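You operate a simulated robot arm through the tools that you are given. There is no shell and no other tool.

The job below is to be done with a simulated robot arm. You get a single attempt, and the scene is never put back.

## Task
Soak both spiral hooks in water in the mixing bowl.
Fine: use all the water, spill none and put the clear jug back; leave the small beaters. Set down upright: clear jug.

The check looks at the end state, three seconds after you hand in, the way a careful person would. Anything else that was tipped, shoved, dropped, spilled or broken makes it a failure.

## Robot
A 7-joint arm with a three-finger gripper, fixed in place. Base frame: the origin is on the floor under the middle of its stand, x ahead of it, y to its left, z up. Readings come in mm, degrees, newtons and seconds.
It reaches about 1342 mm from its shoulder. Its first joint turns from -166.0 to 166.0 degrees. Payload 2.69 kg.
Tool frame: the origin (TCP) lies between the finger pads and is the grasp point; the fingertips stand 30 mm ahead of it; z points along the fingers, y is the line along which they close. The gripper opens to 128 mm; its body begins 117 mm behind the TCP.
Orientation is that of the tool frame in the base frame, as [roll, pitch, yaw] about the fixed x, y, z axes, in that order (R = Rz(yaw) Ry(pitch) Rx(roll)). With the fingers straight down and closing along the base's y, the tool's x points along the base's -x, its y along +y and its z along -z.

## Interface
- The arm moves only by the tool send_rows. Its argument "commands" is a list of rows, each an object of numbers (a shift or turn left out is 0, a gripper value left out holds the last): "claw": the finger opening in mm, from 0 to 128; "tx", "ty", "tz": the shift along the base's x, y, z in units of 200 mm (1.0 is 200 mm); "wx", "wy", "wz": the turn, a rotation vector about the base's x, y, z in units of 60 degrees (1.0 is 60 degrees). In form: [{"claw": .., "tx": .., "ty": .., "tz": .., "wx": .., "wy": .., "wz": ..}, ...]. A call has 1 to 20 rows; each row is the pose to reach, as a shift and turn from the pose commanded when the call began. A call with a number of a shift or a turn outside -1 to 1 is refused whole. Each row takes 0.2 s and may step no farther than 50 mm and 8.6 degrees from the row before; otherwise, or with a gripper value out of range, the whole call is refused. Where a pose cannot be reached the arm comes as near as it can. A force on the tool above 40 N (or 10 N above the force at the start of the call, whichever is more), or a blocked arm, ends the call early, and 0.2 s more pass. The fingers move at their own pace (about 127 mm/s each) and stop on an object; they squeeze with about 33 N. The grip force told is the motor's: it shows also when the fingers shut on nothing. Time passes only in rows, and 0.2 s behind the last, so rows that repeat a pose let the fingers close. It gives the time, the measured TCP pose, the force on the tool (base axes), the opening and the grip force at its end, in the units of the frame above (readings bear some noise), with the torque about the TCP (base axes, N m) and any sound that the robot's microphone picked up.
- Cameras (640 x 400 px; columns grow to the right, rows downward): "scene" is fixed at [394, 498.4, 1634.6]; the picture's right is [0.85, 0.53, 0.00], its down [0.52, -0.84, -0.16] and it looks along [-0.09, 0.14, -0.99] (base axes); focal length 214 px, centre (320, 200). "wrist" rides on the gripper at [58, 54, -131] in the tool frame; the picture's right is [-0.68, 0.74, 0.00], its down [-0.62, -0.57, -0.55] and it looks along [-0.40, -0.37, 0.84] (tool axes); focal length 234 px, centre (320, 200). There is no depth. A picture from a camera that has moved, and an enlarged one, comes with that camera's place and axes in the base frame and with its lens. The place of the scene camera against the robot may be out by one fixed shift of up to 18 mm in any direction.
- capture(camera): a new picture of that camera. It takes no simulated time.
- raise_lower(by): moves the trunk up (or, below 0, down) by that many mm; the arm rides with it, the base frame stays. It gives what a move gives, with no picture.
- close_up(camera, box): a new picture of the part [left, top, right, bottom] of that camera's present view, enlarged. It takes no simulated time.
- hand_in(): hands the job in; it is judged then, once.

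Nothing tells you positions but the pictures and the camera data. Unless the task says otherwise, let go and move clear before handing in.

The tools are called after ">>>" as a command line: name --argument value ..., lists and objects as JSON in quotes. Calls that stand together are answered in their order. send_rows: Moves the arm, as the interface text tells. Its arguments: {"type":"object","properties":{"commands":{"type":"array","items":{"type":"object","properties":{"claw":{"type":"number"},"tx":{"type":"number"},"ty":{"type":"number"},"tz":{"type":"number"},"wx":{"type":"number"},"wy":{"type":"number"},"wz":{"type":"number"}}}}},"required":["commands"]} The other tools are called the same way: raise_lower (by) moves the trunk up or down; capture (camera) takes a picture; close_up (camera, box) takes an enlarged picture of a part of a camera's view; hand_in () hands the job in.

At the start:

```text
time: 0.0
ee_pos: [264.8, 629.9, 1225.3]
tool_rot: [179.9, -0.1, -180.0]
ft_force: [0.2, 0.0, -0.1]
moment: [0.02, 0.01, 0.04]
gripper_width: 127.8
grasp_force: 0.1
trunk travel left (down, up): [-150.0, 200.0]
```

scene: 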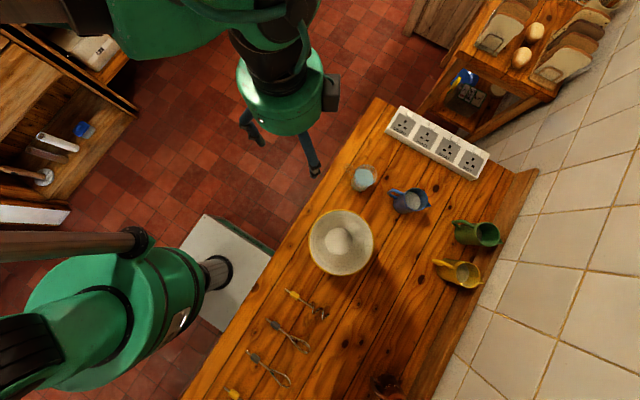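
wrist: 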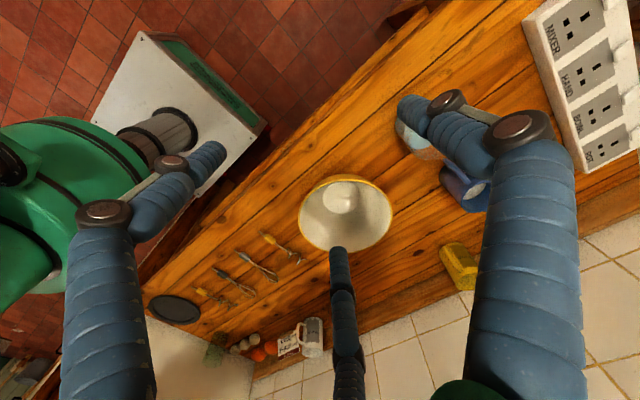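

I see a wooden counter with a mixing bowl, several jugs (one clear/whitish, one blue, one green, one yellow), and a row of whisk/hook tools. I'll take close-ups to identify the items before I move.

>>> close_up --camera "scene" --box '[290, 150, 450, 250]'

>>> close_up --camera "scene" --box '[200, 270, 360, 400]'

>>> close_up --camera "scene" --box '[400, 190, 520, 300]'

>>> close_up --camera "wrist" --box '[140, 220, 340, 380]'

>>> close_up --camera "wrist" --box '[380, 80, 520, 220]'

```text
4.00 times, centred on (370, 200) of scene
camera zoom: at [394.0, 498.4, 1634.6], right [0.85, 0.53, 0.0], down [0.52, -0.84, -0.16], along [-0.09, 0.14, -0.99], focal length 858 px, centre (120, 200)
```

zoom: 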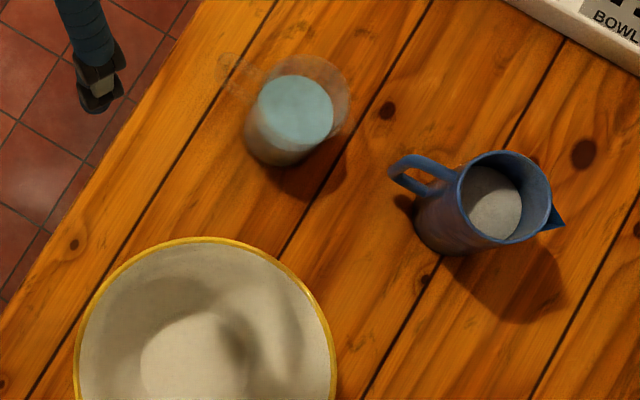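

```text
3.08 times, centred on (280, 335) of scene
camera zoom: at [394.0, 498.4, 1634.6], right [0.85, 0.53, 0.0], down [0.52, -0.84, -0.16], along [-0.09, 0.14, -0.99], focal length 660 px, centre (443, -215)
```

zoom: 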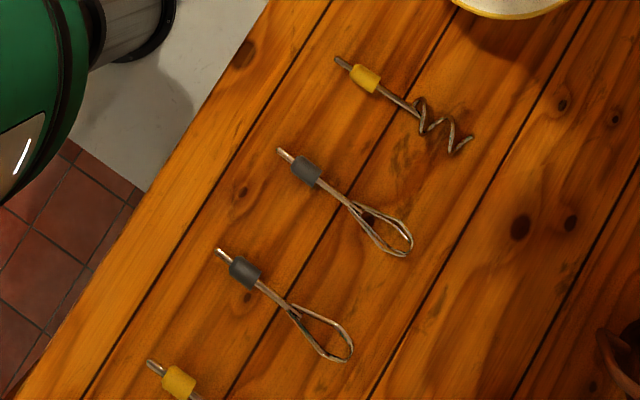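

```text
3.64 times, centred on (460, 245) of scene
camera zoom: at [394.0, 498.4, 1634.6], right [0.85, 0.53, 0.0], down [0.52, -0.84, -0.16], along [-0.09, 0.14, -0.99], focal length 780 px, centre (-189, 36)
```

zoom: 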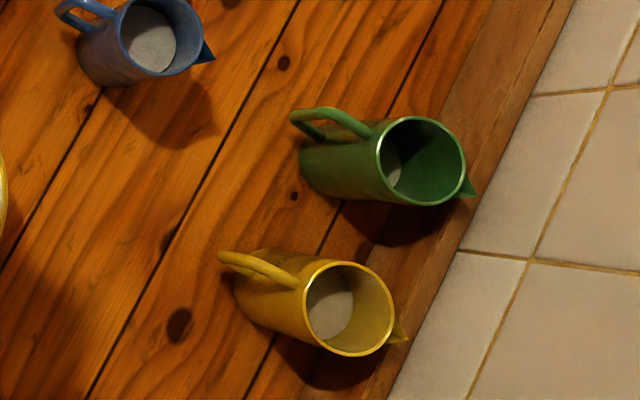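

```text
2.50 times, centred on (240, 300) of wrist
camera zoom: at [206.2, 683.8, 1356.2], right [0.68, 0.74, 0.0], down [0.62, -0.57, 0.55], along [0.4, -0.37, -0.84], focal length 585 px, centre (520, -50)
```

zoom: 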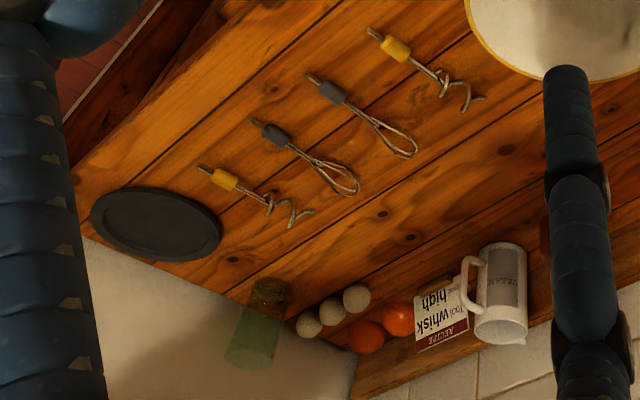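

```text
2.86 times, centred on (450, 150) of wrist
camera zoom: at [206.2, 683.8, 1356.2], right [0.68, 0.74, 0.0], down [0.62, -0.57, 0.55], along [0.4, -0.37, -0.84], focal length 669 px, centre (-51, 343)
```

zoom: 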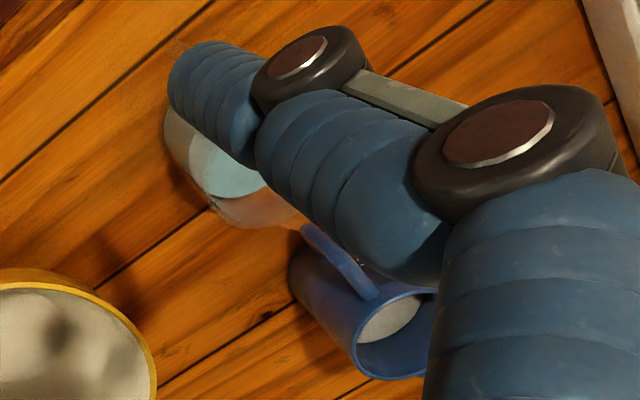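

The clear jug with bluish water seems to be near (410, 735), the bowl near (460, 520), and the spiral hooks (yellow collars) lie along x at about y≈300 and y≈-20, with two grey beaters between them. I'll move sideways at a safe height to see the jug and bowl better with the wrist camera.

>>> send_rows --commands '[{"ty": 0.2}, {"ty": 0.4}, {"ty": 0.6}, {"ty": 0.8}, {"ty": 1.0}, {"ty": 1.0}]'

```text
time: 1.4
ee_pos: [264.0, 832.6, 1224.8]
tool_rot: [180.0, 0.0, -180.0]
ft_force: [-0.5, 0.0, -0.1]
moment: [-0.07, 0.03, -0.03]
gripper_width: 127.9
grasp_force: 0.0
trunk travel left (down, up): [-150.0, 200.0]
```

The arm moved without trouble to y≈833. Now I'll look at the jugs from here.

>>> capture --camera "wrist"

>>> close_up --camera "wrist" --box '[240, 100, 480, 250]'

>>> capture --camera "scene"

```text
taken
camera wrist: at [205.8, 885.0, 1355.5], right [0.68, 0.74, 0.0], down [0.62, -0.57, 0.55], along [0.4, -0.37, -0.84], focal length 234 px, centre (320, 200)
```

wrist: 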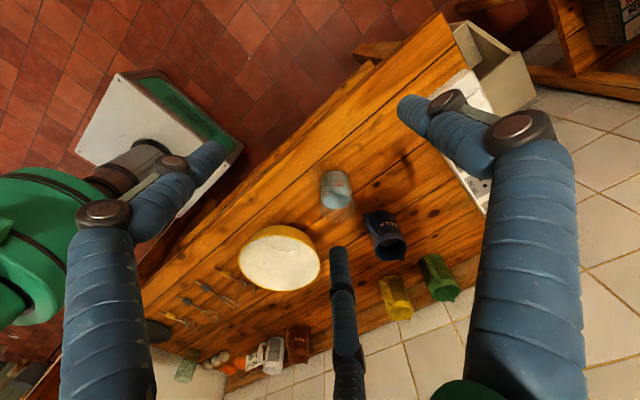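

```text
2.67 times, centred on (360, 175) of wrist
camera zoom: at [205.8, 885.0, 1355.5], right [0.68, 0.74, 0.0], down [0.62, -0.57, 0.55], along [0.4, -0.37, -0.84], focal length 624 px, centre (213, 267)
```

zoom: 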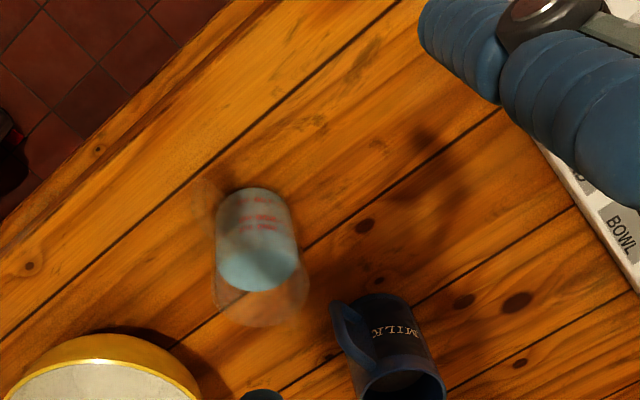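

```text
taken
```

scene: 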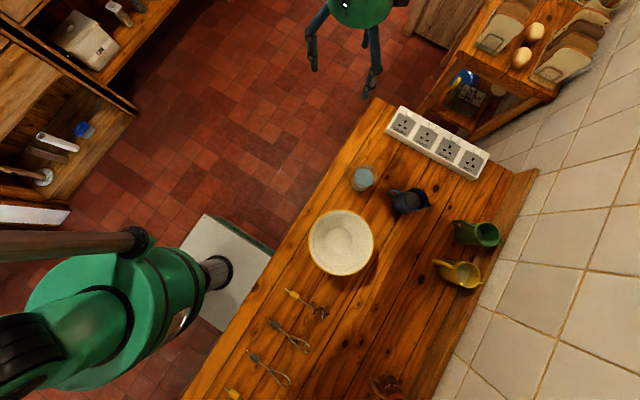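

The clear jug contains bluish water with red scale markings; its handle seems to be a faint transparent shape on the robot's side. I'll enlarge this further.

>>> close_up --camera "wrist" --box '[300, 155, 380, 235]'

>>> close_up --camera "scene" --box '[340, 155, 390, 200]'

>>> close_up --camera "scene" --box '[300, 200, 385, 285]'

>>> close_up --camera "wrist" --box '[140, 210, 340, 390]'

```text
5.00 times, centred on (340, 195) of wrist
camera zoom: at [205.8, 885.0, 1355.5], right [0.68, 0.74, 0.0], down [0.62, -0.57, 0.55], along [0.4, -0.37, -0.84], focal length 1171 px, centre (220, 225)
```

zoom: 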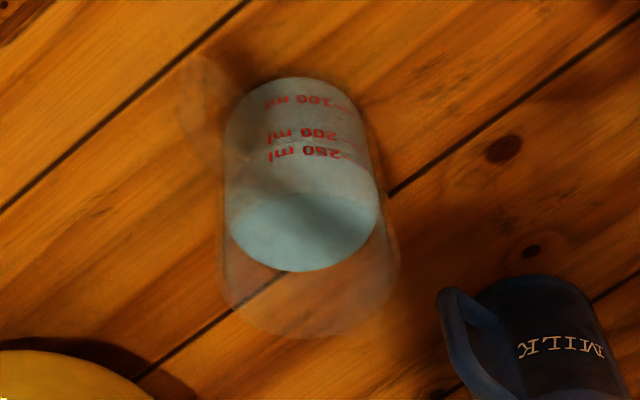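

```text
8.89 times, centred on (365, 178) of scene
camera zoom: at [394.0, 498.4, 1634.6], right [0.85, 0.53, 0.0], down [0.52, -0.84, -0.16], along [-0.09, 0.14, -0.99], focal length 1906 px, centre (-80, 400)
```

zoom: 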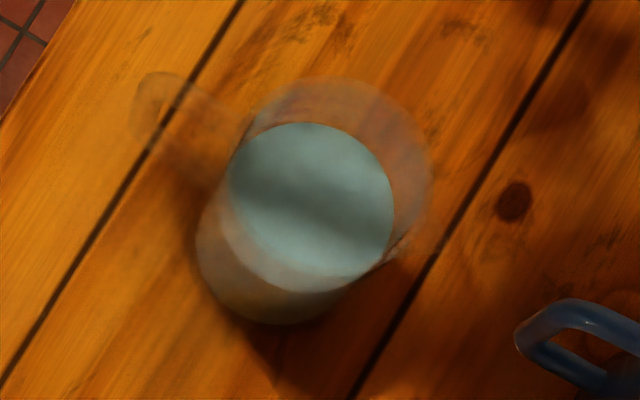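

```text
4.71 times, centred on (342, 242) of scene
camera zoom: at [394.0, 498.4, 1634.6], right [0.85, 0.53, 0.0], down [0.52, -0.84, -0.16], along [-0.09, 0.14, -0.99], focal length 1009 px, centre (214, 0)
```

zoom: 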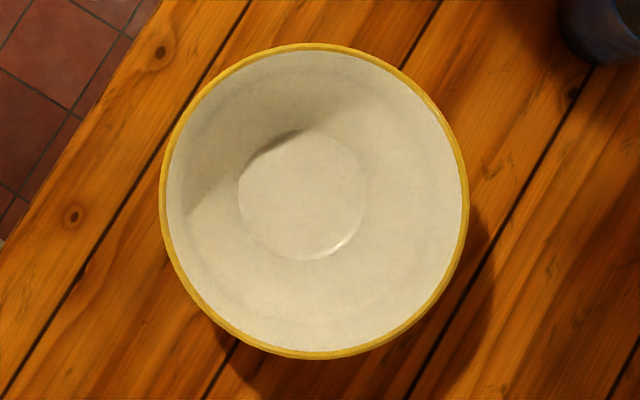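

```text
2.22 times, centred on (240, 300) of wrist
camera zoom: at [205.8, 885.0, 1355.5], right [0.68, 0.74, 0.0], down [0.62, -0.57, 0.55], along [0.4, -0.37, -0.84], focal length 520 px, centre (498, -22)
```

zoom: 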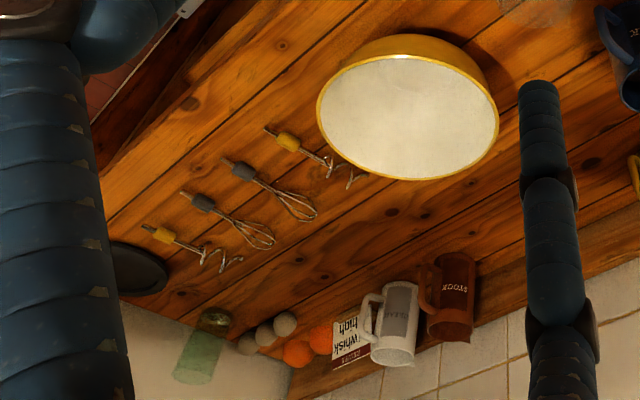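

The clear jug is filled to about 250–300 ml, has a faint glass handle toward -x and its spout toward +x. Before planning grasps I want to see how the three fingers converge, so I'll close them in the air and look.

>>> send_rows --commands '[{"claw": 80}, {"claw": 80}, {"claw": 80}]'

>>> capture --camera "wrist"

>>> send_rows --commands '[{"claw": 20}, {"claw": 20}, {"claw": 20}]'

>>> capture --camera "wrist"

>>> send_rows --commands '[{"claw": 0}, {"claw": 0}, {"claw": 0}]'

>>> capture --camera "wrist"

```text
time: 2.2
ee_pos: [264.4, 830.5, 1226.5]
tool_rot: [180.0, 0.0, 180.0]
ft_force: [-0.5, -0.6, 0.0]
moment: [0.0, 0.01, -0.03]
gripper_width: 79.7
grasp_force: 0.0
trunk travel left (down, up): [-150.0, 200.0]
```

```text
taken
camera wrist: at [205.9, 884.0, 1356.0], right [0.68, 0.74, 0.0], down [0.62, -0.57, 0.55], along [0.4, -0.37, -0.84], focal length 234 px, centre (320, 200)
```

wrist: 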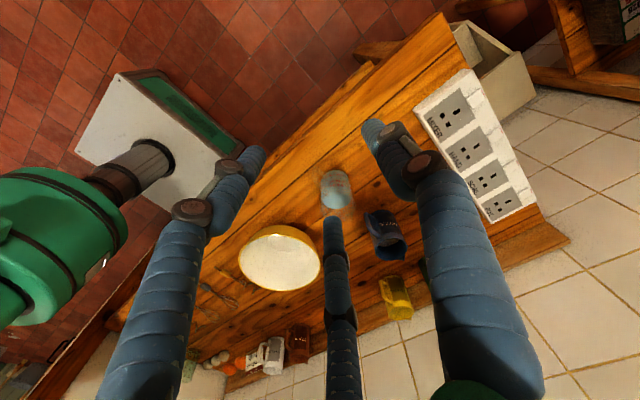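

```text
time: 3.0
ee_pos: [264.2, 831.6, 1225.6]
tool_rot: [-179.9, 0.0, -180.0]
ft_force: [-0.4, -0.6, -0.1]
moment: [0.02, 0.01, 0.0]
gripper_width: 20.1
grasp_force: 0.1
trunk travel left (down, up): [-150.0, 200.0]
```

```text
taken
camera wrist: at [206.0, 884.1, 1356.0], right [0.68, 0.74, 0.0], down [0.62, -0.57, 0.55], along [0.4, -0.37, -0.84], focal length 234 px, centre (320, 200)
```

wrist: 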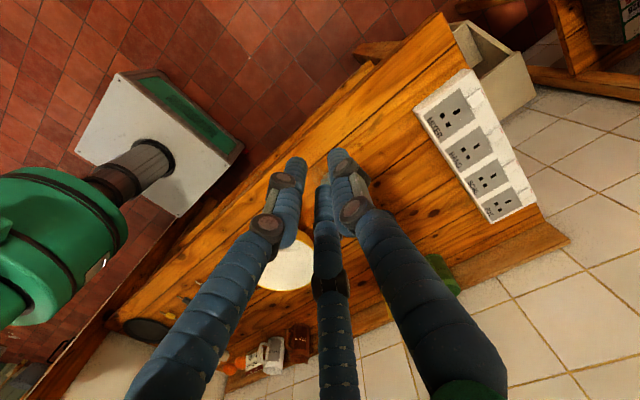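

```text
time: 3.8
ee_pos: [264.0, 831.2, 1226.6]
tool_rot: [-179.9, -0.1, -179.9]
ft_force: [-0.5, 0.5, 0.7]
moment: [-0.01, -0.01, -0.03]
gripper_width: 2.2
grasp_force: 31.6
trunk travel left (down, up): [-150.0, 200.0]
```

```text
taken
camera wrist: at [206.0, 884.1, 1355.9], right [0.68, 0.74, 0.0], down [0.62, -0.57, 0.55], along [0.4, -0.37, -0.84], focal length 234 px, centre (320, 200)
```

wrist: 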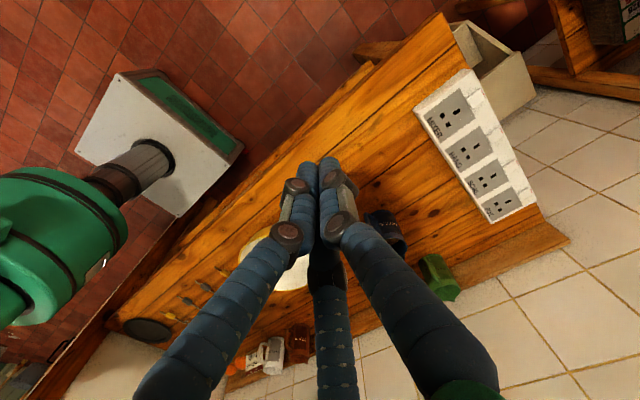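

The three fingers close radially like a three-jaw chuck (one at tool +y, two at -30° and -150°). From the two wrist views the table top is at z≈886, and the rim of the bowl is around z≈975. Next I'll move toward the first hook for a closer view.

>>> send_rows --commands '[{"ty": -0.2, "claw": 128}, {"ty": -0.4}, {"ty": -0.6}, {"ty": -0.8}, {"ty": -1.0}, {"ty": -1.0}]'

>>> send_rows --commands '[{"ty": -0.2}, {"ty": -0.4, "tx": 0.1}, {"ty": -0.6, "tx": 0.2}, {"ty": -0.8, "tx": 0.3}, {"ty": -1.0, "tx": 0.4}, {"ty": -1.0, "tx": 0.4}]'

>>> send_rows --commands '[{"tz": -0.2}, {"tz": -0.4, "ty": -0.1}, {"tz": -0.6, "ty": -0.2}, {"tz": -0.8, "ty": -0.27}, {"tz": -0.85, "ty": -0.27}, {"tz": -0.85, "ty": -0.27}]'

>>> capture --camera "wrist"

```text
time: 5.2
ee_pos: [263.2, 628.1, 1224.0]
tool_rot: [-179.9, 0.0, 179.9]
ft_force: [0.7, -0.4, 0.4]
moment: [0.09, 0.01, -0.01]
gripper_width: 128.0
grasp_force: 0.1
trunk travel left (down, up): [-150.0, 200.0]
```

```text
time: 6.6
ee_pos: [345.9, 430.2, 1225.9]
tool_rot: [180.0, 0.0, -180.0]
ft_force: [-0.1, -0.8, 0.9]
moment: [0.05, 0.05, 0.01]
gripper_width: 128.0
grasp_force: 0.1
trunk travel left (down, up): [-150.0, 200.0]
```

```text
time: 8.0
ee_pos: [343.7, 377.3, 1055.1]
tool_rot: [-180.0, -0.1, 180.0]
ft_force: [0.8, 0.4, -0.3]
moment: [-0.01, 0.0, -0.01]
gripper_width: 128.2
grasp_force: 0.0
trunk travel left (down, up): [-150.0, 200.0]
```

```text
taken
camera wrist: at [286.3, 429.8, 1185.6], right [0.68, 0.74, 0.0], down [0.62, -0.57, 0.55], along [0.4, -0.37, -0.84], focal length 234 px, centre (320, 200)
```

wrist: 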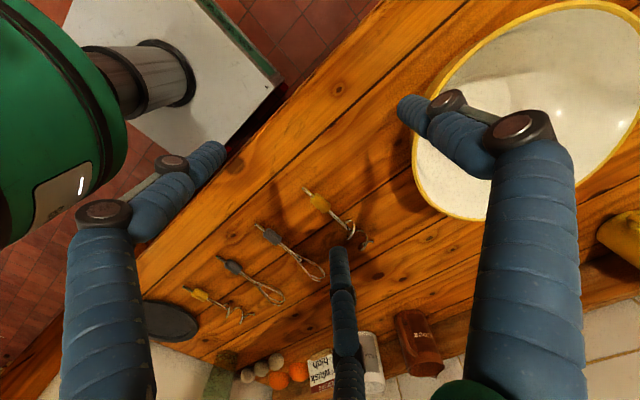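

>>> close_up --camera "wrist" --box '[270, 170, 390, 260]'

>>> close_up --camera "wrist" --box '[170, 210, 350, 330]'

>>> close_up --camera "wrist" --box '[390, 0, 640, 230]'

>>> capture --camera "scene"

```text
4.44 times, centred on (330, 215) of wrist
camera zoom: at [286.3, 429.8, 1185.6], right [0.68, 0.74, 0.0], down [0.62, -0.57, 0.55], along [0.4, -0.37, -0.84], focal length 1041 px, centre (276, 133)
```

zoom: 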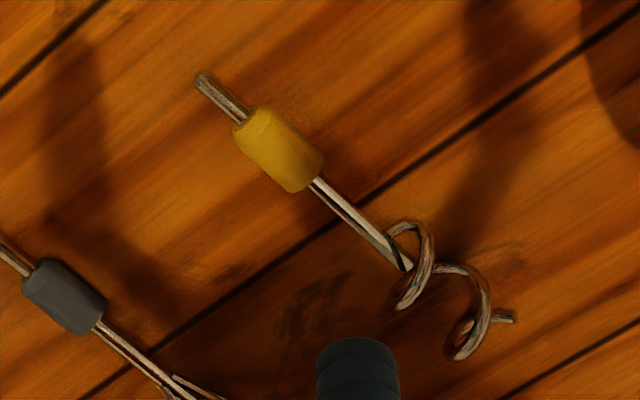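

```text
3.33 times, centred on (260, 270) of wrist
camera zoom: at [286.3, 429.8, 1185.6], right [0.68, 0.74, 0.0], down [0.62, -0.57, 0.55], along [0.4, -0.37, -0.84], focal length 781 px, centre (520, -33)
```

zoom: 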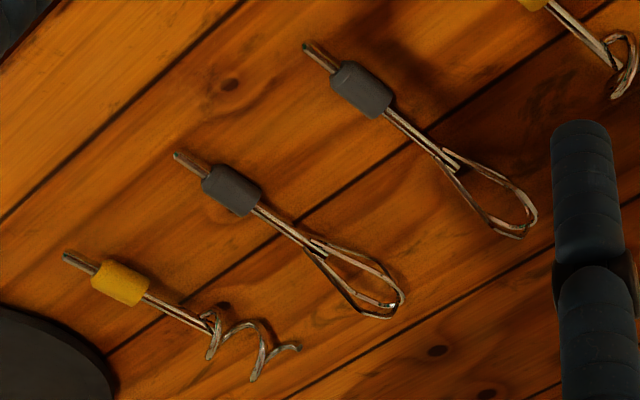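

```text
1.74 times, centred on (515, 115) of wrist
camera zoom: at [286.3, 429.8, 1185.6], right [0.68, 0.74, 0.0], down [0.62, -0.57, 0.55], along [0.4, -0.37, -0.84], focal length 407 px, centre (-19, 348)
```

zoom: 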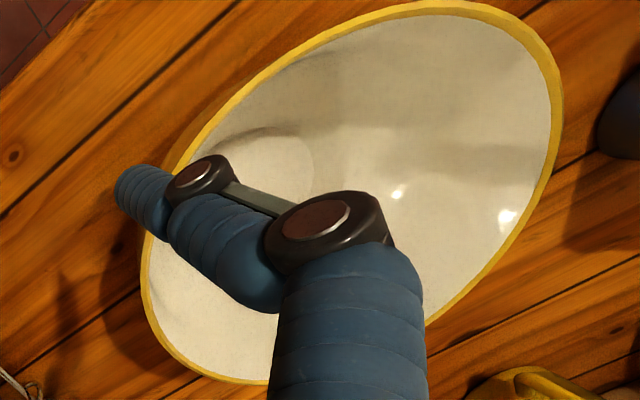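

```text
taken
```

scene: 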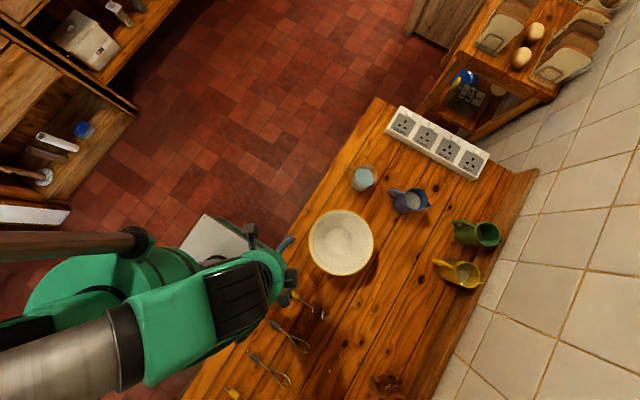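

Hook 1 lies along x at y≈298: its chuck end at x≈394, yellow collar at x≈429 and spiral up to x≈546, with the collar axis about z≈897. I'll move above the collar with the claw half-open and check alignment.

>>> send_rows --commands '[{"tx": 0.14, "ty": -0.14, "claw": 70}, {"tx": 0.28, "ty": -0.27}, {"tx": 0.421, "ty": -0.405}, {"tx": 0.421, "ty": -0.41, "tz": -0.2}, {"tx": 0.421, "ty": -0.41, "tz": -0.4}, {"tx": 0.421, "ty": -0.41, "tz": -0.525}, {"tx": 0.421, "ty": -0.41, "tz": -0.525}]'

>>> capture --camera "wrist"

>>> close_up --camera "wrist" --box '[220, 80, 420, 230]'

```text
time: 9.6
ee_pos: [428.1, 294.3, 949.9]
tool_rot: [180.0, 0.0, 179.9]
ft_force: [-0.2, 0.0, 0.3]
moment: [-0.02, 0.03, -0.01]
gripper_width: 70.2
grasp_force: 0.1
trunk travel left (down, up): [-150.0, 200.0]
```

```text
taken
camera wrist: at [369.8, 347.1, 1080.3], right [0.68, 0.74, 0.0], down [0.62, -0.57, 0.55], along [0.4, -0.37, -0.84], focal length 234 px, centre (320, 200)
```

wrist: 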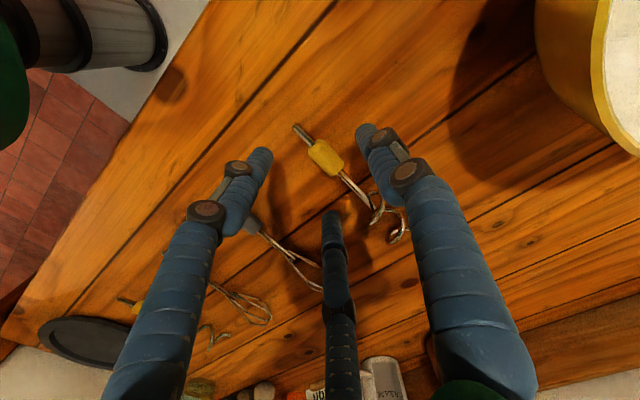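

```text
2.67 times, centred on (320, 155) of wrist
camera zoom: at [369.8, 347.1, 1080.3], right [0.68, 0.74, 0.0], down [0.62, -0.57, 0.55], along [0.4, -0.37, -0.84], focal length 624 px, centre (320, 320)
```

zoom: 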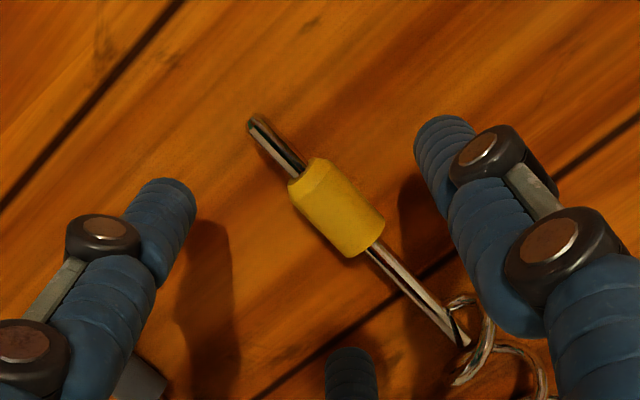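

The collar is centred at about (429.5, 298.5) and sits between the fingers as planned. I'll descend toward the table and watch the force.

>>> send_rows --commands '[{"tz": -0.05, "claw": 60}, {"tz": -0.1}, {"tz": -0.13}, {"tz": -0.14}, {"tz": -0.14}]'

>>> send_rows --commands '[{"tz": -0.0025}, {"tz": -0.005}, {"tz": -0.0075}, {"tz": -0.01}]'

>>> close_up --camera "wrist" --box '[220, 80, 420, 230]'

```text
time: 10.8
ee_pos: [428.1, 293.9, 921.8]
tool_rot: [-180.0, 0.1, -180.0]
ft_force: [-0.1, -0.8, 0.8]
moment: [0.04, -0.03, 0.0]
gripper_width: 60.0
grasp_force: 0.0
trunk travel left (down, up): [-150.0, 200.0]
```

```text
time: 11.8
ee_pos: [429.4, 294.0, 919.9]
tool_rot: [180.0, -0.1, -180.0]
ft_force: [-0.2, 0.2, -0.5]
moment: [0.01, -0.03, 0.0]
gripper_width: 60.0
grasp_force: 0.0
trunk travel left (down, up): [-150.0, 200.0]
```

```text
2.67 times, centred on (320, 155) of wrist
camera zoom: at [370.7, 347.6, 1051.4], right [0.68, 0.74, 0.0], down [0.62, -0.57, 0.55], along [0.4, -0.37, -0.84], focal length 624 px, centre (320, 320)
```

zoom: 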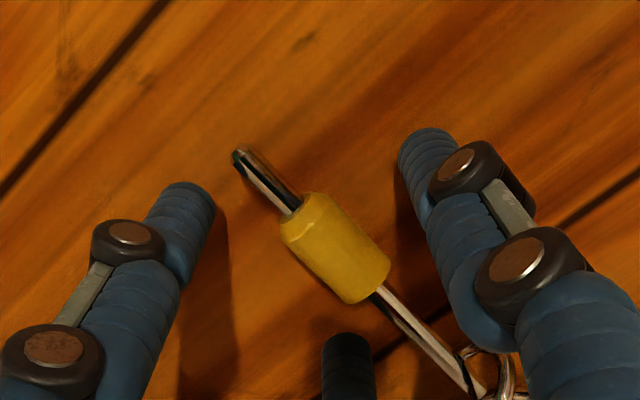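

Still free at TCP z≈920 (tips near 890). I'll continue down in 1 mm steps to feel for the table.

>>> send_rows --commands '[{"tz": -0.005}, {"tz": -0.01}, {"tz": -0.01}]'

>>> send_rows --commands '[{"tz": -0.005}, {"tz": -0.01}, {"tz": -0.01}]'

```text
time: 12.6
ee_pos: [428.6, 294.4, 918.5]
tool_rot: [-180.0, 0.0, 180.0]
ft_force: [-0.4, 0.7, 0.1]
moment: [0.01, -0.02, 0.0]
gripper_width: 60.2
grasp_force: 0.1
trunk travel left (down, up): [-150.0, 200.0]
```

```text
time: 13.4
ee_pos: [428.6, 293.3, 916.1]
tool_rot: [180.0, 0.0, -180.0]
ft_force: [0.2, 0.7, 0.1]
moment: [0.01, 0.01, 0.03]
gripper_width: 59.9
grasp_force: 0.1
trunk travel left (down, up): [-150.0, 200.0]
```

>>> send_rows --commands '[{"tz": -0.005}, {"tz": -0.01}, {"tz": -0.01}]'

>>> close_up --camera "wrist" --box '[220, 80, 420, 230]'

```text
time: 14.2
ee_pos: [428.6, 293.0, 915.9]
tool_rot: [180.0, 0.1, 179.9]
ft_force: [0.0, -0.2, -1.1]
moment: [0.01, -0.01, -0.03]
gripper_width: 60.0
grasp_force: 0.1
trunk travel left (down, up): [-150.0, 200.0]
```

```text
2.67 times, centred on (320, 155) of wrist
camera zoom: at [370.2, 347.7, 1045.2], right [0.68, 0.74, 0.0], down [0.62, -0.57, 0.55], along [0.4, -0.37, -0.84], focal length 624 px, centre (320, 320)
```

zoom: 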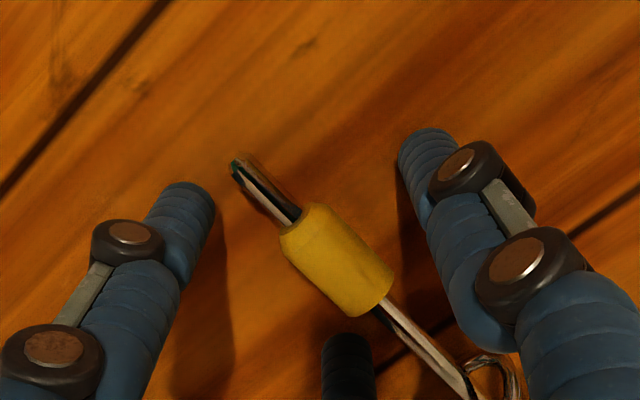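

No contact yet at commanded z≈914. I'll keep going in 1 mm steps.

>>> send_rows --commands '[{"tz": -0.005}, {"tz": -0.01}, {"tz": -0.01}]'

>>> send_rows --commands '[{"tz": -0.005}, {"tz": -0.01}, {"tz": -0.01}]'

```text
time: 15.0
ee_pos: [428.3, 293.4, 913.0]
tool_rot: [180.0, 0.0, 180.0]
ft_force: [0.3, -0.4, -0.1]
moment: [0.01, 0.0, -0.03]
gripper_width: 60.0
grasp_force: 0.0
trunk travel left (down, up): [-150.0, 200.0]
```

```text
time: 15.8
ee_pos: [428.1, 294.6, 911.6]
tool_rot: [180.0, 0.1, 180.0]
ft_force: [-0.4, 0.1, -0.3]
moment: [0.02, 0.0, -0.01]
gripper_width: 59.8
grasp_force: 0.0
trunk travel left (down, up): [-150.0, 200.0]
```

>>> close_up --camera "wrist" --box '[220, 80, 420, 230]'

>>> send_rows --commands '[{"tz": -0.005}, {"tz": -0.01}, {"tz": -0.01}]'

```text
2.67 times, centred on (320, 155) of wrist
camera zoom: at [370.4, 347.8, 1040.8], right [0.68, 0.74, 0.0], down [0.62, -0.57, 0.55], along [0.4, -0.37, -0.84], focal length 624 px, centre (320, 320)
```

zoom: 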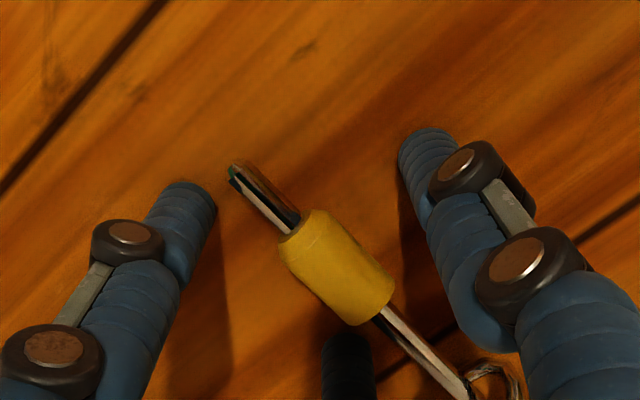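

```text
time: 16.6
ee_pos: [428.2, 294.6, 910.5]
tool_rot: [179.9, 0.1, -180.0]
ft_force: [1.0, 0.1, 10.0]
moment: [-0.21, 0.35, -0.01]
gripper_width: 60.9
grasp_force: 0.0
trunk travel left (down, up): [-150.0, 200.0]
```

Contact: 10 N at TCP z≈910, so the table top is at about z≈880. I'll back up 3 mm and close on the collar.

>>> send_rows --commands '[{"tz": 0.015}, {"tz": 0.015, "claw": 40}, {"tz": 0.015, "claw": 25}, {"tz": 0.015, "claw": 10}, {"tz": 0.015, "claw": 0}, {"tz": 0.015, "claw": 0}, {"tz": 0.015, "claw": 0}]'

>>> close_up --camera "wrist" --box '[220, 80, 420, 230]'

```text
time: 18.2
ee_pos: [427.9, 293.9, 911.6]
tool_rot: [-180.0, -0.1, -180.0]
ft_force: [0.9, 1.0, 0.0]
moment: [0.01, -0.02, 0.06]
gripper_width: 24.1
grasp_force: 32.9
trunk travel left (down, up): [-150.0, 200.0]
```

```text
2.67 times, centred on (320, 155) of wrist
camera zoom: at [370.2, 347.8, 1042.3], right [0.68, 0.74, 0.0], down [0.62, -0.57, 0.55], along [0.4, -0.37, -0.84], focal length 624 px, centre (320, 320)
```

zoom: 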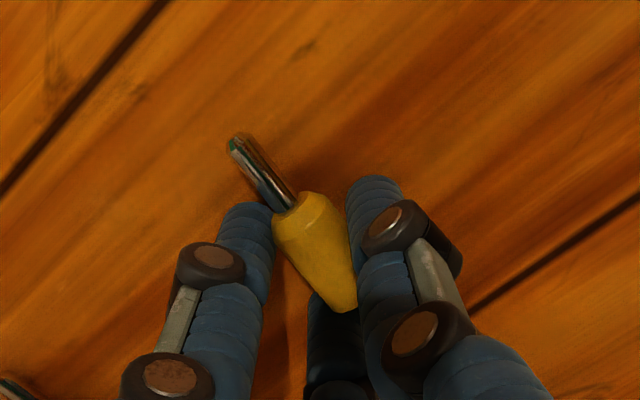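

The grip is on (opening 24.1, 33 N). I'll lift slowly and check that the hook follows.

>>> send_rows --commands '[{"tz": 0.01}, {"tz": 0.03}, {"tz": 0.06}, {"tz": 0.1}, {"tz": 0.15}, {"tz": 0.2}, {"tz": 0.2}]'

>>> capture --camera "wrist"

>>> capture --camera "scene"

```text
time: 19.8
ee_pos: [428.5, 292.4, 951.0]
tool_rot: [180.0, 0.0, -180.0]
ft_force: [0.0, 0.4, 0.2]
moment: [-0.02, -0.02, -0.02]
gripper_width: 2.1
grasp_force: 31.3
trunk travel left (down, up): [-150.0, 200.0]
```

```text
taken
camera wrist: at [370.9, 347.6, 1082.0], right [0.68, 0.74, 0.0], down [0.62, -0.57, 0.55], along [0.4, -0.37, -0.84], focal length 234 px, centre (320, 200)
```

wrist: 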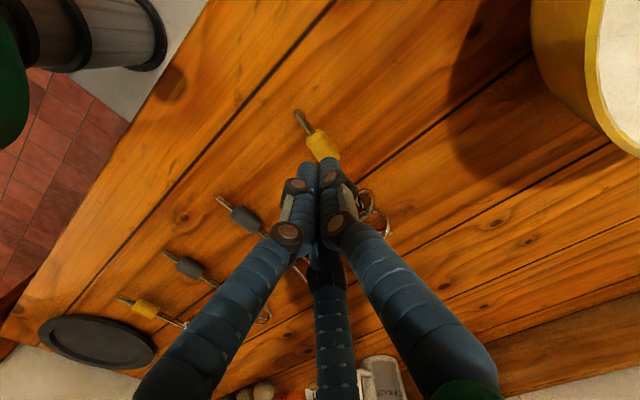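

```text
taken
```

scene: 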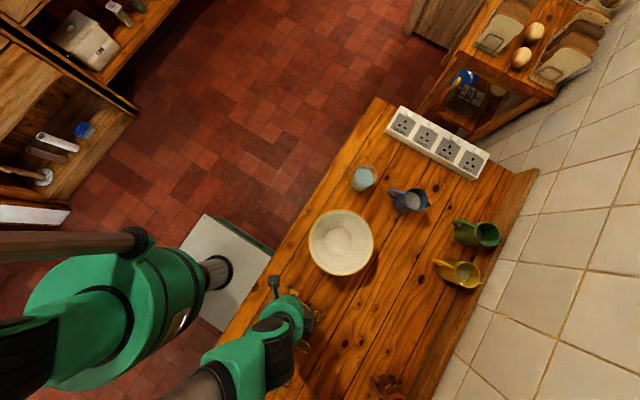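

The hook slipped out as I lifted (fingers closed to 2 mm) and is still lying on the table, moved only a few mm. I'll look closely at the fingertip shape and the hook's present position.

>>> close_up --camera "wrist" --box '[260, 90, 420, 250]'

>>> close_up --camera "scene" --box '[250, 260, 350, 360]'

```text
2.50 times, centred on (340, 170) of wrist
camera zoom: at [370.9, 347.6, 1082.0], right [0.68, 0.74, 0.0], down [0.62, -0.57, 0.55], along [0.4, -0.37, -0.84], focal length 585 px, centre (270, 275)
```

zoom: 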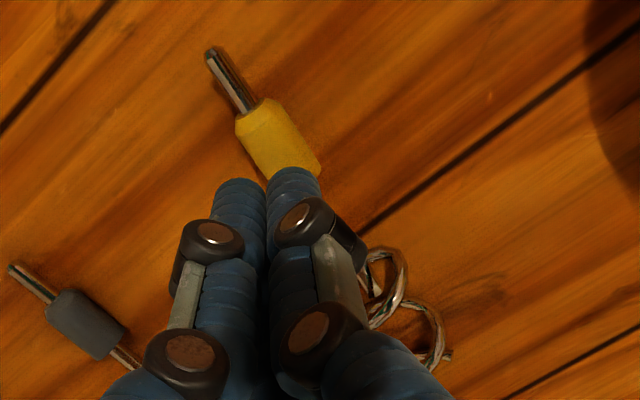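

```text
4.00 times, centred on (300, 310) of scene
camera zoom: at [394.0, 498.4, 1634.6], right [0.85, 0.53, 0.0], down [0.52, -0.84, -0.16], along [-0.09, 0.14, -0.99], focal length 858 px, centre (400, -240)
```

zoom: 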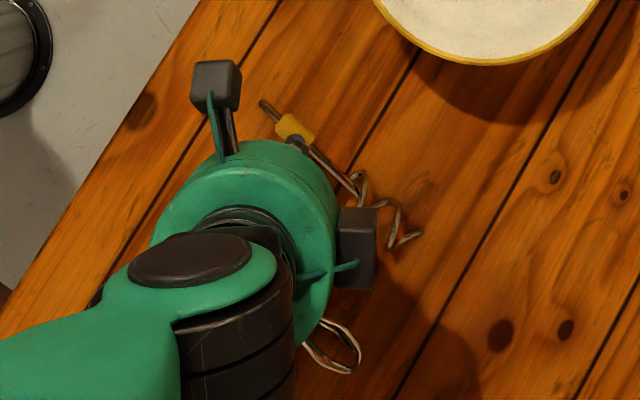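

The hook is now yawed about -7° with its collar near (425, 302). The fingers are about 16 mm thick, so I'll grip the bare shaft between collar and spiral instead, which sits a little higher and is near the balance point. First I rise, open and re-measure.

>>> send_rows --commands '[{"tz": 0.1}, {"tz": 0.2, "tx": 0.05, "wz": -0.05, "claw": 60}, {"tz": 0.25, "tx": 0.1, "wz": -0.117, "claw": 60}, {"tz": 0.25, "tx": 0.155, "wz": -0.117, "claw": 60}, {"tz": 0.25, "tx": 0.155, "wz": -0.117, "claw": 60}]'

>>> capture --camera "wrist"

>>> close_up --camera "wrist" --box '[230, 60, 430, 220]'

```text
time: 21.0
ee_pos: [460.6, 294.8, 1002.6]
tool_rot: [-179.9, -0.1, 173.0]
ft_force: [0.8, -0.1, 0.7]
moment: [0.02, 0.02, -0.01]
gripper_width: 60.1
grasp_force: 0.0
trunk travel left (down, up): [-150.0, 200.0]
```

```text
taken
camera wrist: at [408.8, 354.2, 1132.5], right [0.76, 0.65, 0.0], down [0.54, -0.64, 0.55], along [0.36, -0.42, -0.84], focal length 234 px, centre (320, 200)
```

wrist: 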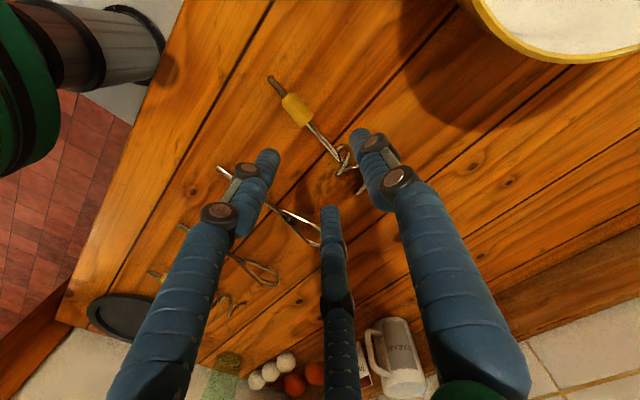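

```text
2.50 times, centred on (330, 140) of wrist
camera zoom: at [408.8, 354.2, 1132.5], right [0.76, 0.65, 0.0], down [0.54, -0.64, 0.55], along [0.36, -0.42, -0.84], focal length 585 px, centre (295, 350)
```

zoom: 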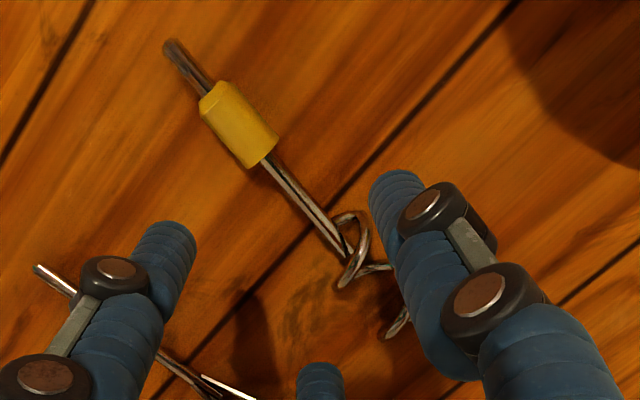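

Re-measured: the hook axis is yawed about -9.3°, with free shaft between the collar end at (439, 297) and the first loop at about x≈479. I'll align and come down over the shaft at about (462, 293).

>>> send_rows --commands '[{"tx": 0.0105, "ty": -0.02, "wz": -0.038, "tz": -0.15}, {"tx": 0.0105, "ty": -0.02, "wz": -0.038, "tz": -0.3}, {"tx": 0.0105, "ty": -0.02, "wz": -0.038, "tz": -0.38}, {"tx": 0.0105, "ty": -0.02, "wz": -0.038, "tz": -0.435}, {"tx": 0.0105, "ty": -0.02, "wz": -0.038, "tz": -0.435}]'

>>> close_up --camera "wrist" --box '[230, 60, 430, 220]'

```text
time: 22.2
ee_pos: [461.3, 291.2, 913.8]
tool_rot: [-180.0, 0.0, 170.7]
ft_force: [0.2, -0.3, -0.1]
moment: [0.03, -0.04, -0.01]
gripper_width: 59.9
grasp_force: 0.1
trunk travel left (down, up): [-150.0, 200.0]
```

```text
2.50 times, centred on (330, 140) of wrist
camera zoom: at [413.1, 352.3, 1044.7], right [0.79, 0.62, 0.0], down [0.52, -0.66, 0.55], along [0.34, -0.43, -0.84], focal length 585 px, centre (295, 350)
```

zoom: 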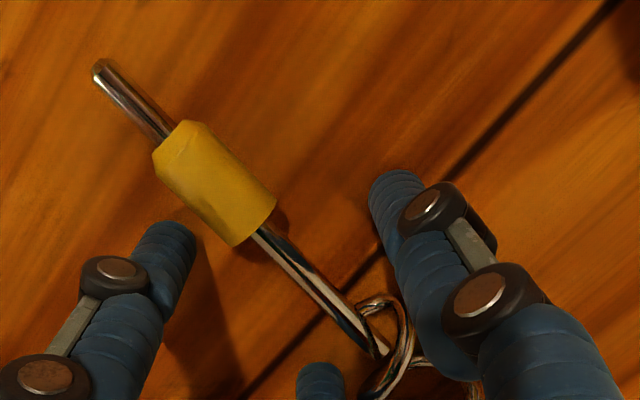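

The shaft is between the fingers with the collar clear to the left. I'll lower the last few mm to just touch the table, then close.

>>> send_rows --commands '[{"tz": -0.01}, {"tz": -0.015}, {"tz": -0.02}, {"tz": -0.025}, {"tz": -0.025}]'

```text
time: 23.4
ee_pos: [461.3, 291.3, 910.0]
tool_rot: [-180.0, 0.0, 170.7]
ft_force: [0.7, 0.7, 0.2]
moment: [0.02, 0.01, 0.03]
gripper_width: 60.1
grasp_force: 0.0
trunk travel left (down, up): [-150.0, 200.0]
```

>>> send_rows --commands '[{"claw": 40}, {"claw": 28}, {"claw": 20}, {"claw": 14}, {"claw": 8}, {"claw": 4}, {"claw": 0}, {"claw": 0}]'

>>> close_up --camera "wrist" --box '[230, 60, 430, 220]'

```text
time: 25.2
ee_pos: [463.2, 290.6, 909.8]
tool_rot: [-180.0, 0.0, 170.7]
ft_force: [-0.2, -0.1, 0.6]
moment: [-0.01, 0.0, -0.02]
gripper_width: 23.8
grasp_force: 33.1
trunk travel left (down, up): [-150.0, 200.0]
```

```text
2.50 times, centred on (330, 140) of wrist
camera zoom: at [413.1, 352.6, 1040.2], right [0.79, 0.62, 0.0], down [0.52, -0.66, 0.55], along [0.34, -0.43, -0.84], focal length 585 px, centre (295, 350)
```

zoom: 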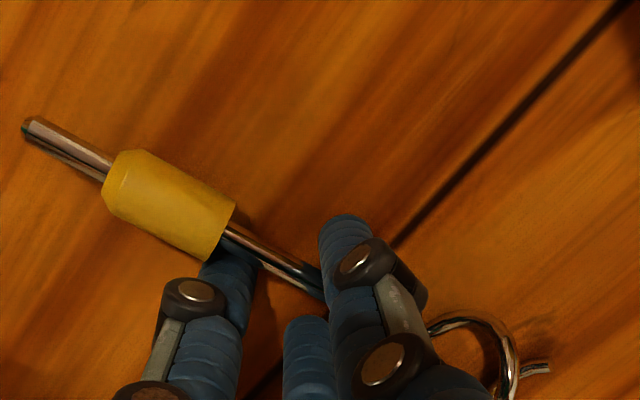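

The closing fingers pushed the hook: it turned to about +8° yaw and the grip is only on a corner, so I won't lift. I'll release, rise and re-plan with the hand turned 90° and tilted, so the two paired fingers pinch the collar from both sides.

>>> send_rows --commands '[{"claw": 30}, {"claw": 50}, {"claw": 64}, {"claw": 64, "tz": 0.05}, {"claw": 64, "tz": 0.15}, {"claw": 64, "tz": 0.3}, {"claw": 64, "tz": 0.5}, {"claw": 64, "tz": 0.5}]'

>>> capture --camera "wrist"

>>> close_up --camera "wrist" --box '[230, 60, 430, 220]'

```text
time: 27.0
ee_pos: [461.8, 290.8, 1011.0]
tool_rot: [180.0, 0.0, 170.7]
ft_force: [-0.2, -0.6, 0.2]
moment: [0.04, -0.06, 0.0]
gripper_width: 64.3
grasp_force: 0.1
trunk travel left (down, up): [-150.0, 200.0]
```

```text
taken
camera wrist: at [411.8, 352.3, 1140.8], right [0.79, 0.62, 0.0], down [0.52, -0.66, 0.55], along [0.34, -0.43, -0.84], focal length 234 px, centre (320, 200)
```

wrist: 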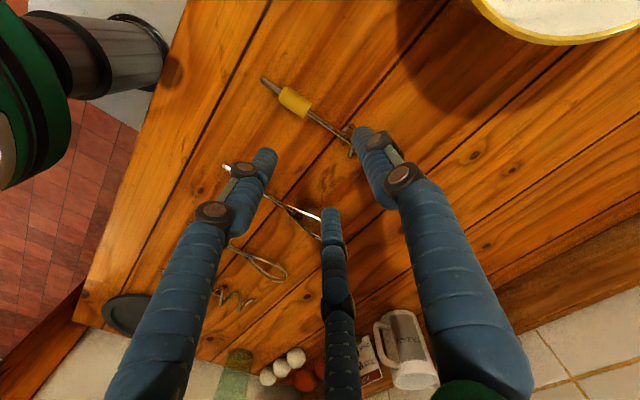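

```text
2.50 times, centred on (330, 140) of wrist
camera zoom: at [411.8, 352.3, 1140.8], right [0.79, 0.62, 0.0], down [0.52, -0.66, 0.55], along [0.34, -0.43, -0.84], focal length 585 px, centre (295, 350)
```

zoom: 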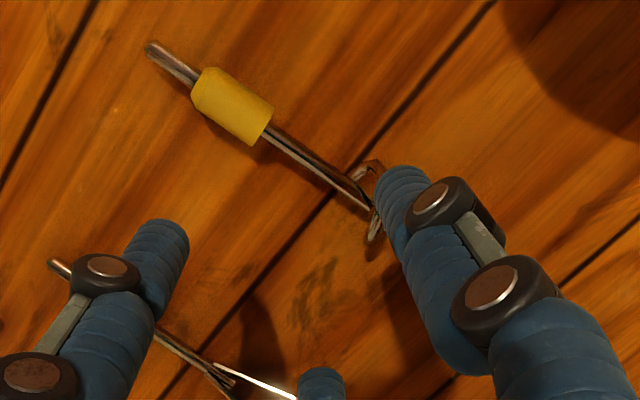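

The hook now lies nearly straight again (yaw about +3°), with the collar centred near (419.5, 300.6). I'll turn the hand about -78° in yaw first, in two steps, staying high.

>>> send_rows --commands '[{"wz": -0.14}, {"wz": -0.28, "tx": -0.04}, {"wz": -0.42, "tx": -0.08}, {"wz": -0.56, "tx": -0.12}, {"wz": -0.7, "tx": -0.16}, {"wz": -0.7, "tx": -0.16}]'

>>> send_rows --commands '[{"wz": -0.14}, {"wz": -0.28, "tx": -0.03}, {"wz": -0.42, "tx": -0.06, "ty": 0.03}, {"wz": -0.56, "tx": -0.06, "ty": 0.05}, {"wz": -0.595, "tx": -0.06, "ty": 0.053}, {"wz": -0.595, "tx": -0.06, "ty": 0.053}]'

>>> capture --camera "wrist"

>>> capture --camera "scene"

```text
time: 28.4
ee_pos: [429.4, 290.6, 1010.4]
tool_rot: [-180.0, 0.0, 128.6]
ft_force: [0.4, -0.9, -0.1]
moment: [0.04, 0.0, 0.02]
gripper_width: 64.2
grasp_force: 0.0
trunk travel left (down, up): [-150.0, 200.0]
```

```text
time: 29.8
ee_pos: [416.4, 300.6, 1009.5]
tool_rot: [-179.9, -0.1, 92.9]
ft_force: [0.0, 0.2, 0.1]
moment: [0.01, -0.01, -0.01]
gripper_width: 64.0
grasp_force: 0.1
trunk travel left (down, up): [-150.0, 200.0]
```

```text
taken
camera wrist: at [468.2, 361.7, 1140.2], right [0.77, -0.64, 0.0], down [-0.53, -0.64, 0.55], along [-0.35, -0.42, -0.84], focal length 234 px, centre (320, 200)
```

wrist: 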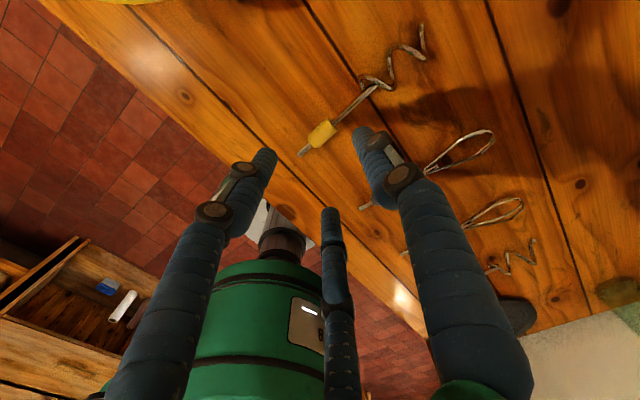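

```text
taken
```

scene: 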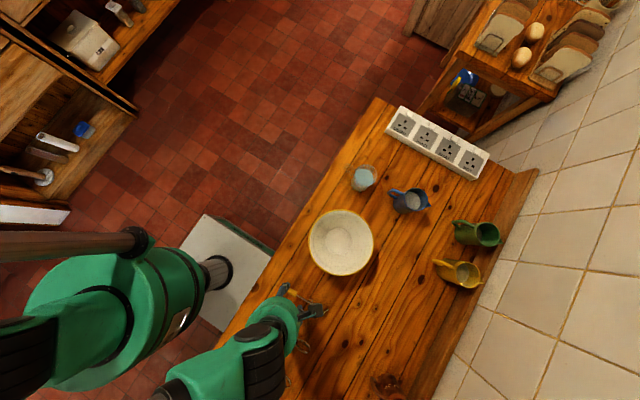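

The hand turned fine: now the single finger is on the spiral side and the pair straddles the hook's line. Next I tilt 30° forward, set a 36 mm opening and descend to just above the collar.

>>> send_rows --commands '[{"wx": 0.00625, "wy": -0.125, "claw": 36}, {"wx": 0.0125, "wy": -0.25}, {"wx": 0.01875, "wy": -0.375}, {"wx": 0.025, "wy": -0.4993}, {"wx": 0.025, "wy": -0.4993, "tz": -0.15}, {"wx": 0.025, "wy": -0.4993, "tz": -0.3}, {"wx": 0.025, "wy": -0.4993, "tz": -0.3}]'

>>> capture --camera "wrist"

>>> close_up --camera "wrist" --box '[220, 60, 420, 220]'

>>> close_up --camera "scene" --box '[250, 260, 350, 360]'

```text
time: 31.0
ee_pos: [399.7, 280.1, 917.5]
tool_rot: [157.2, 7.8, 93.7]
ft_force: [3.8, 2.1, 11.5]
moment: [-0.02, -0.22, -0.06]
gripper_width: 42.2
grasp_force: 2.2
trunk travel left (down, up): [-150.0, 200.0]
stopped in row 5: the force on the tool passed its limit at 147 N (the readings are from after the stop); the commanded pose is now the measured one
```

```text
taken
camera wrist: at [393.4, 356.5, 1049.5], right [0.72, -0.59, 0.37], down [-0.7, -0.62, 0.36], along [0.02, -0.52, -0.85], focal length 234 px, centre (320, 200)
```

wrist: 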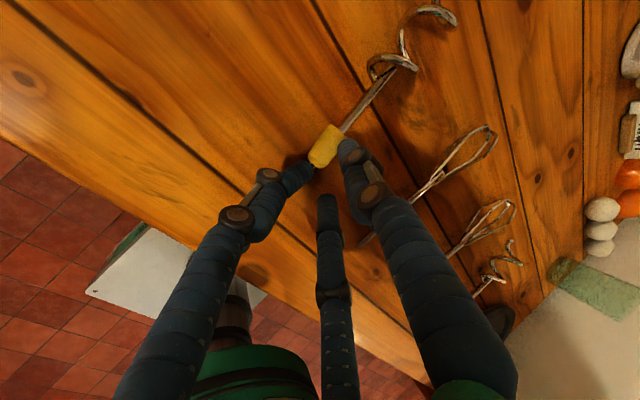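

```text
2.50 times, centred on (320, 140) of wrist
camera zoom: at [393.4, 356.5, 1049.5], right [0.72, -0.59, 0.37], down [-0.7, -0.62, 0.36], along [0.02, -0.52, -0.85], focal length 585 px, centre (320, 350)
```

zoom: 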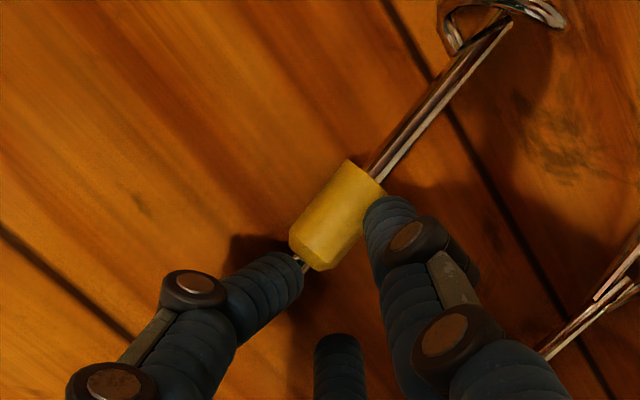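

```text
4.00 times, centred on (300, 310) of scene
camera zoom: at [394.0, 498.4, 1634.6], right [0.85, 0.53, 0.0], down [0.52, -0.84, -0.16], along [-0.09, 0.14, -0.99], focal length 858 px, centre (400, -240)
```

zoom: 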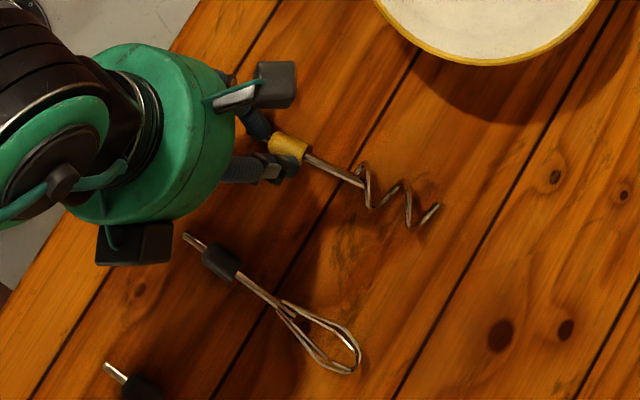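

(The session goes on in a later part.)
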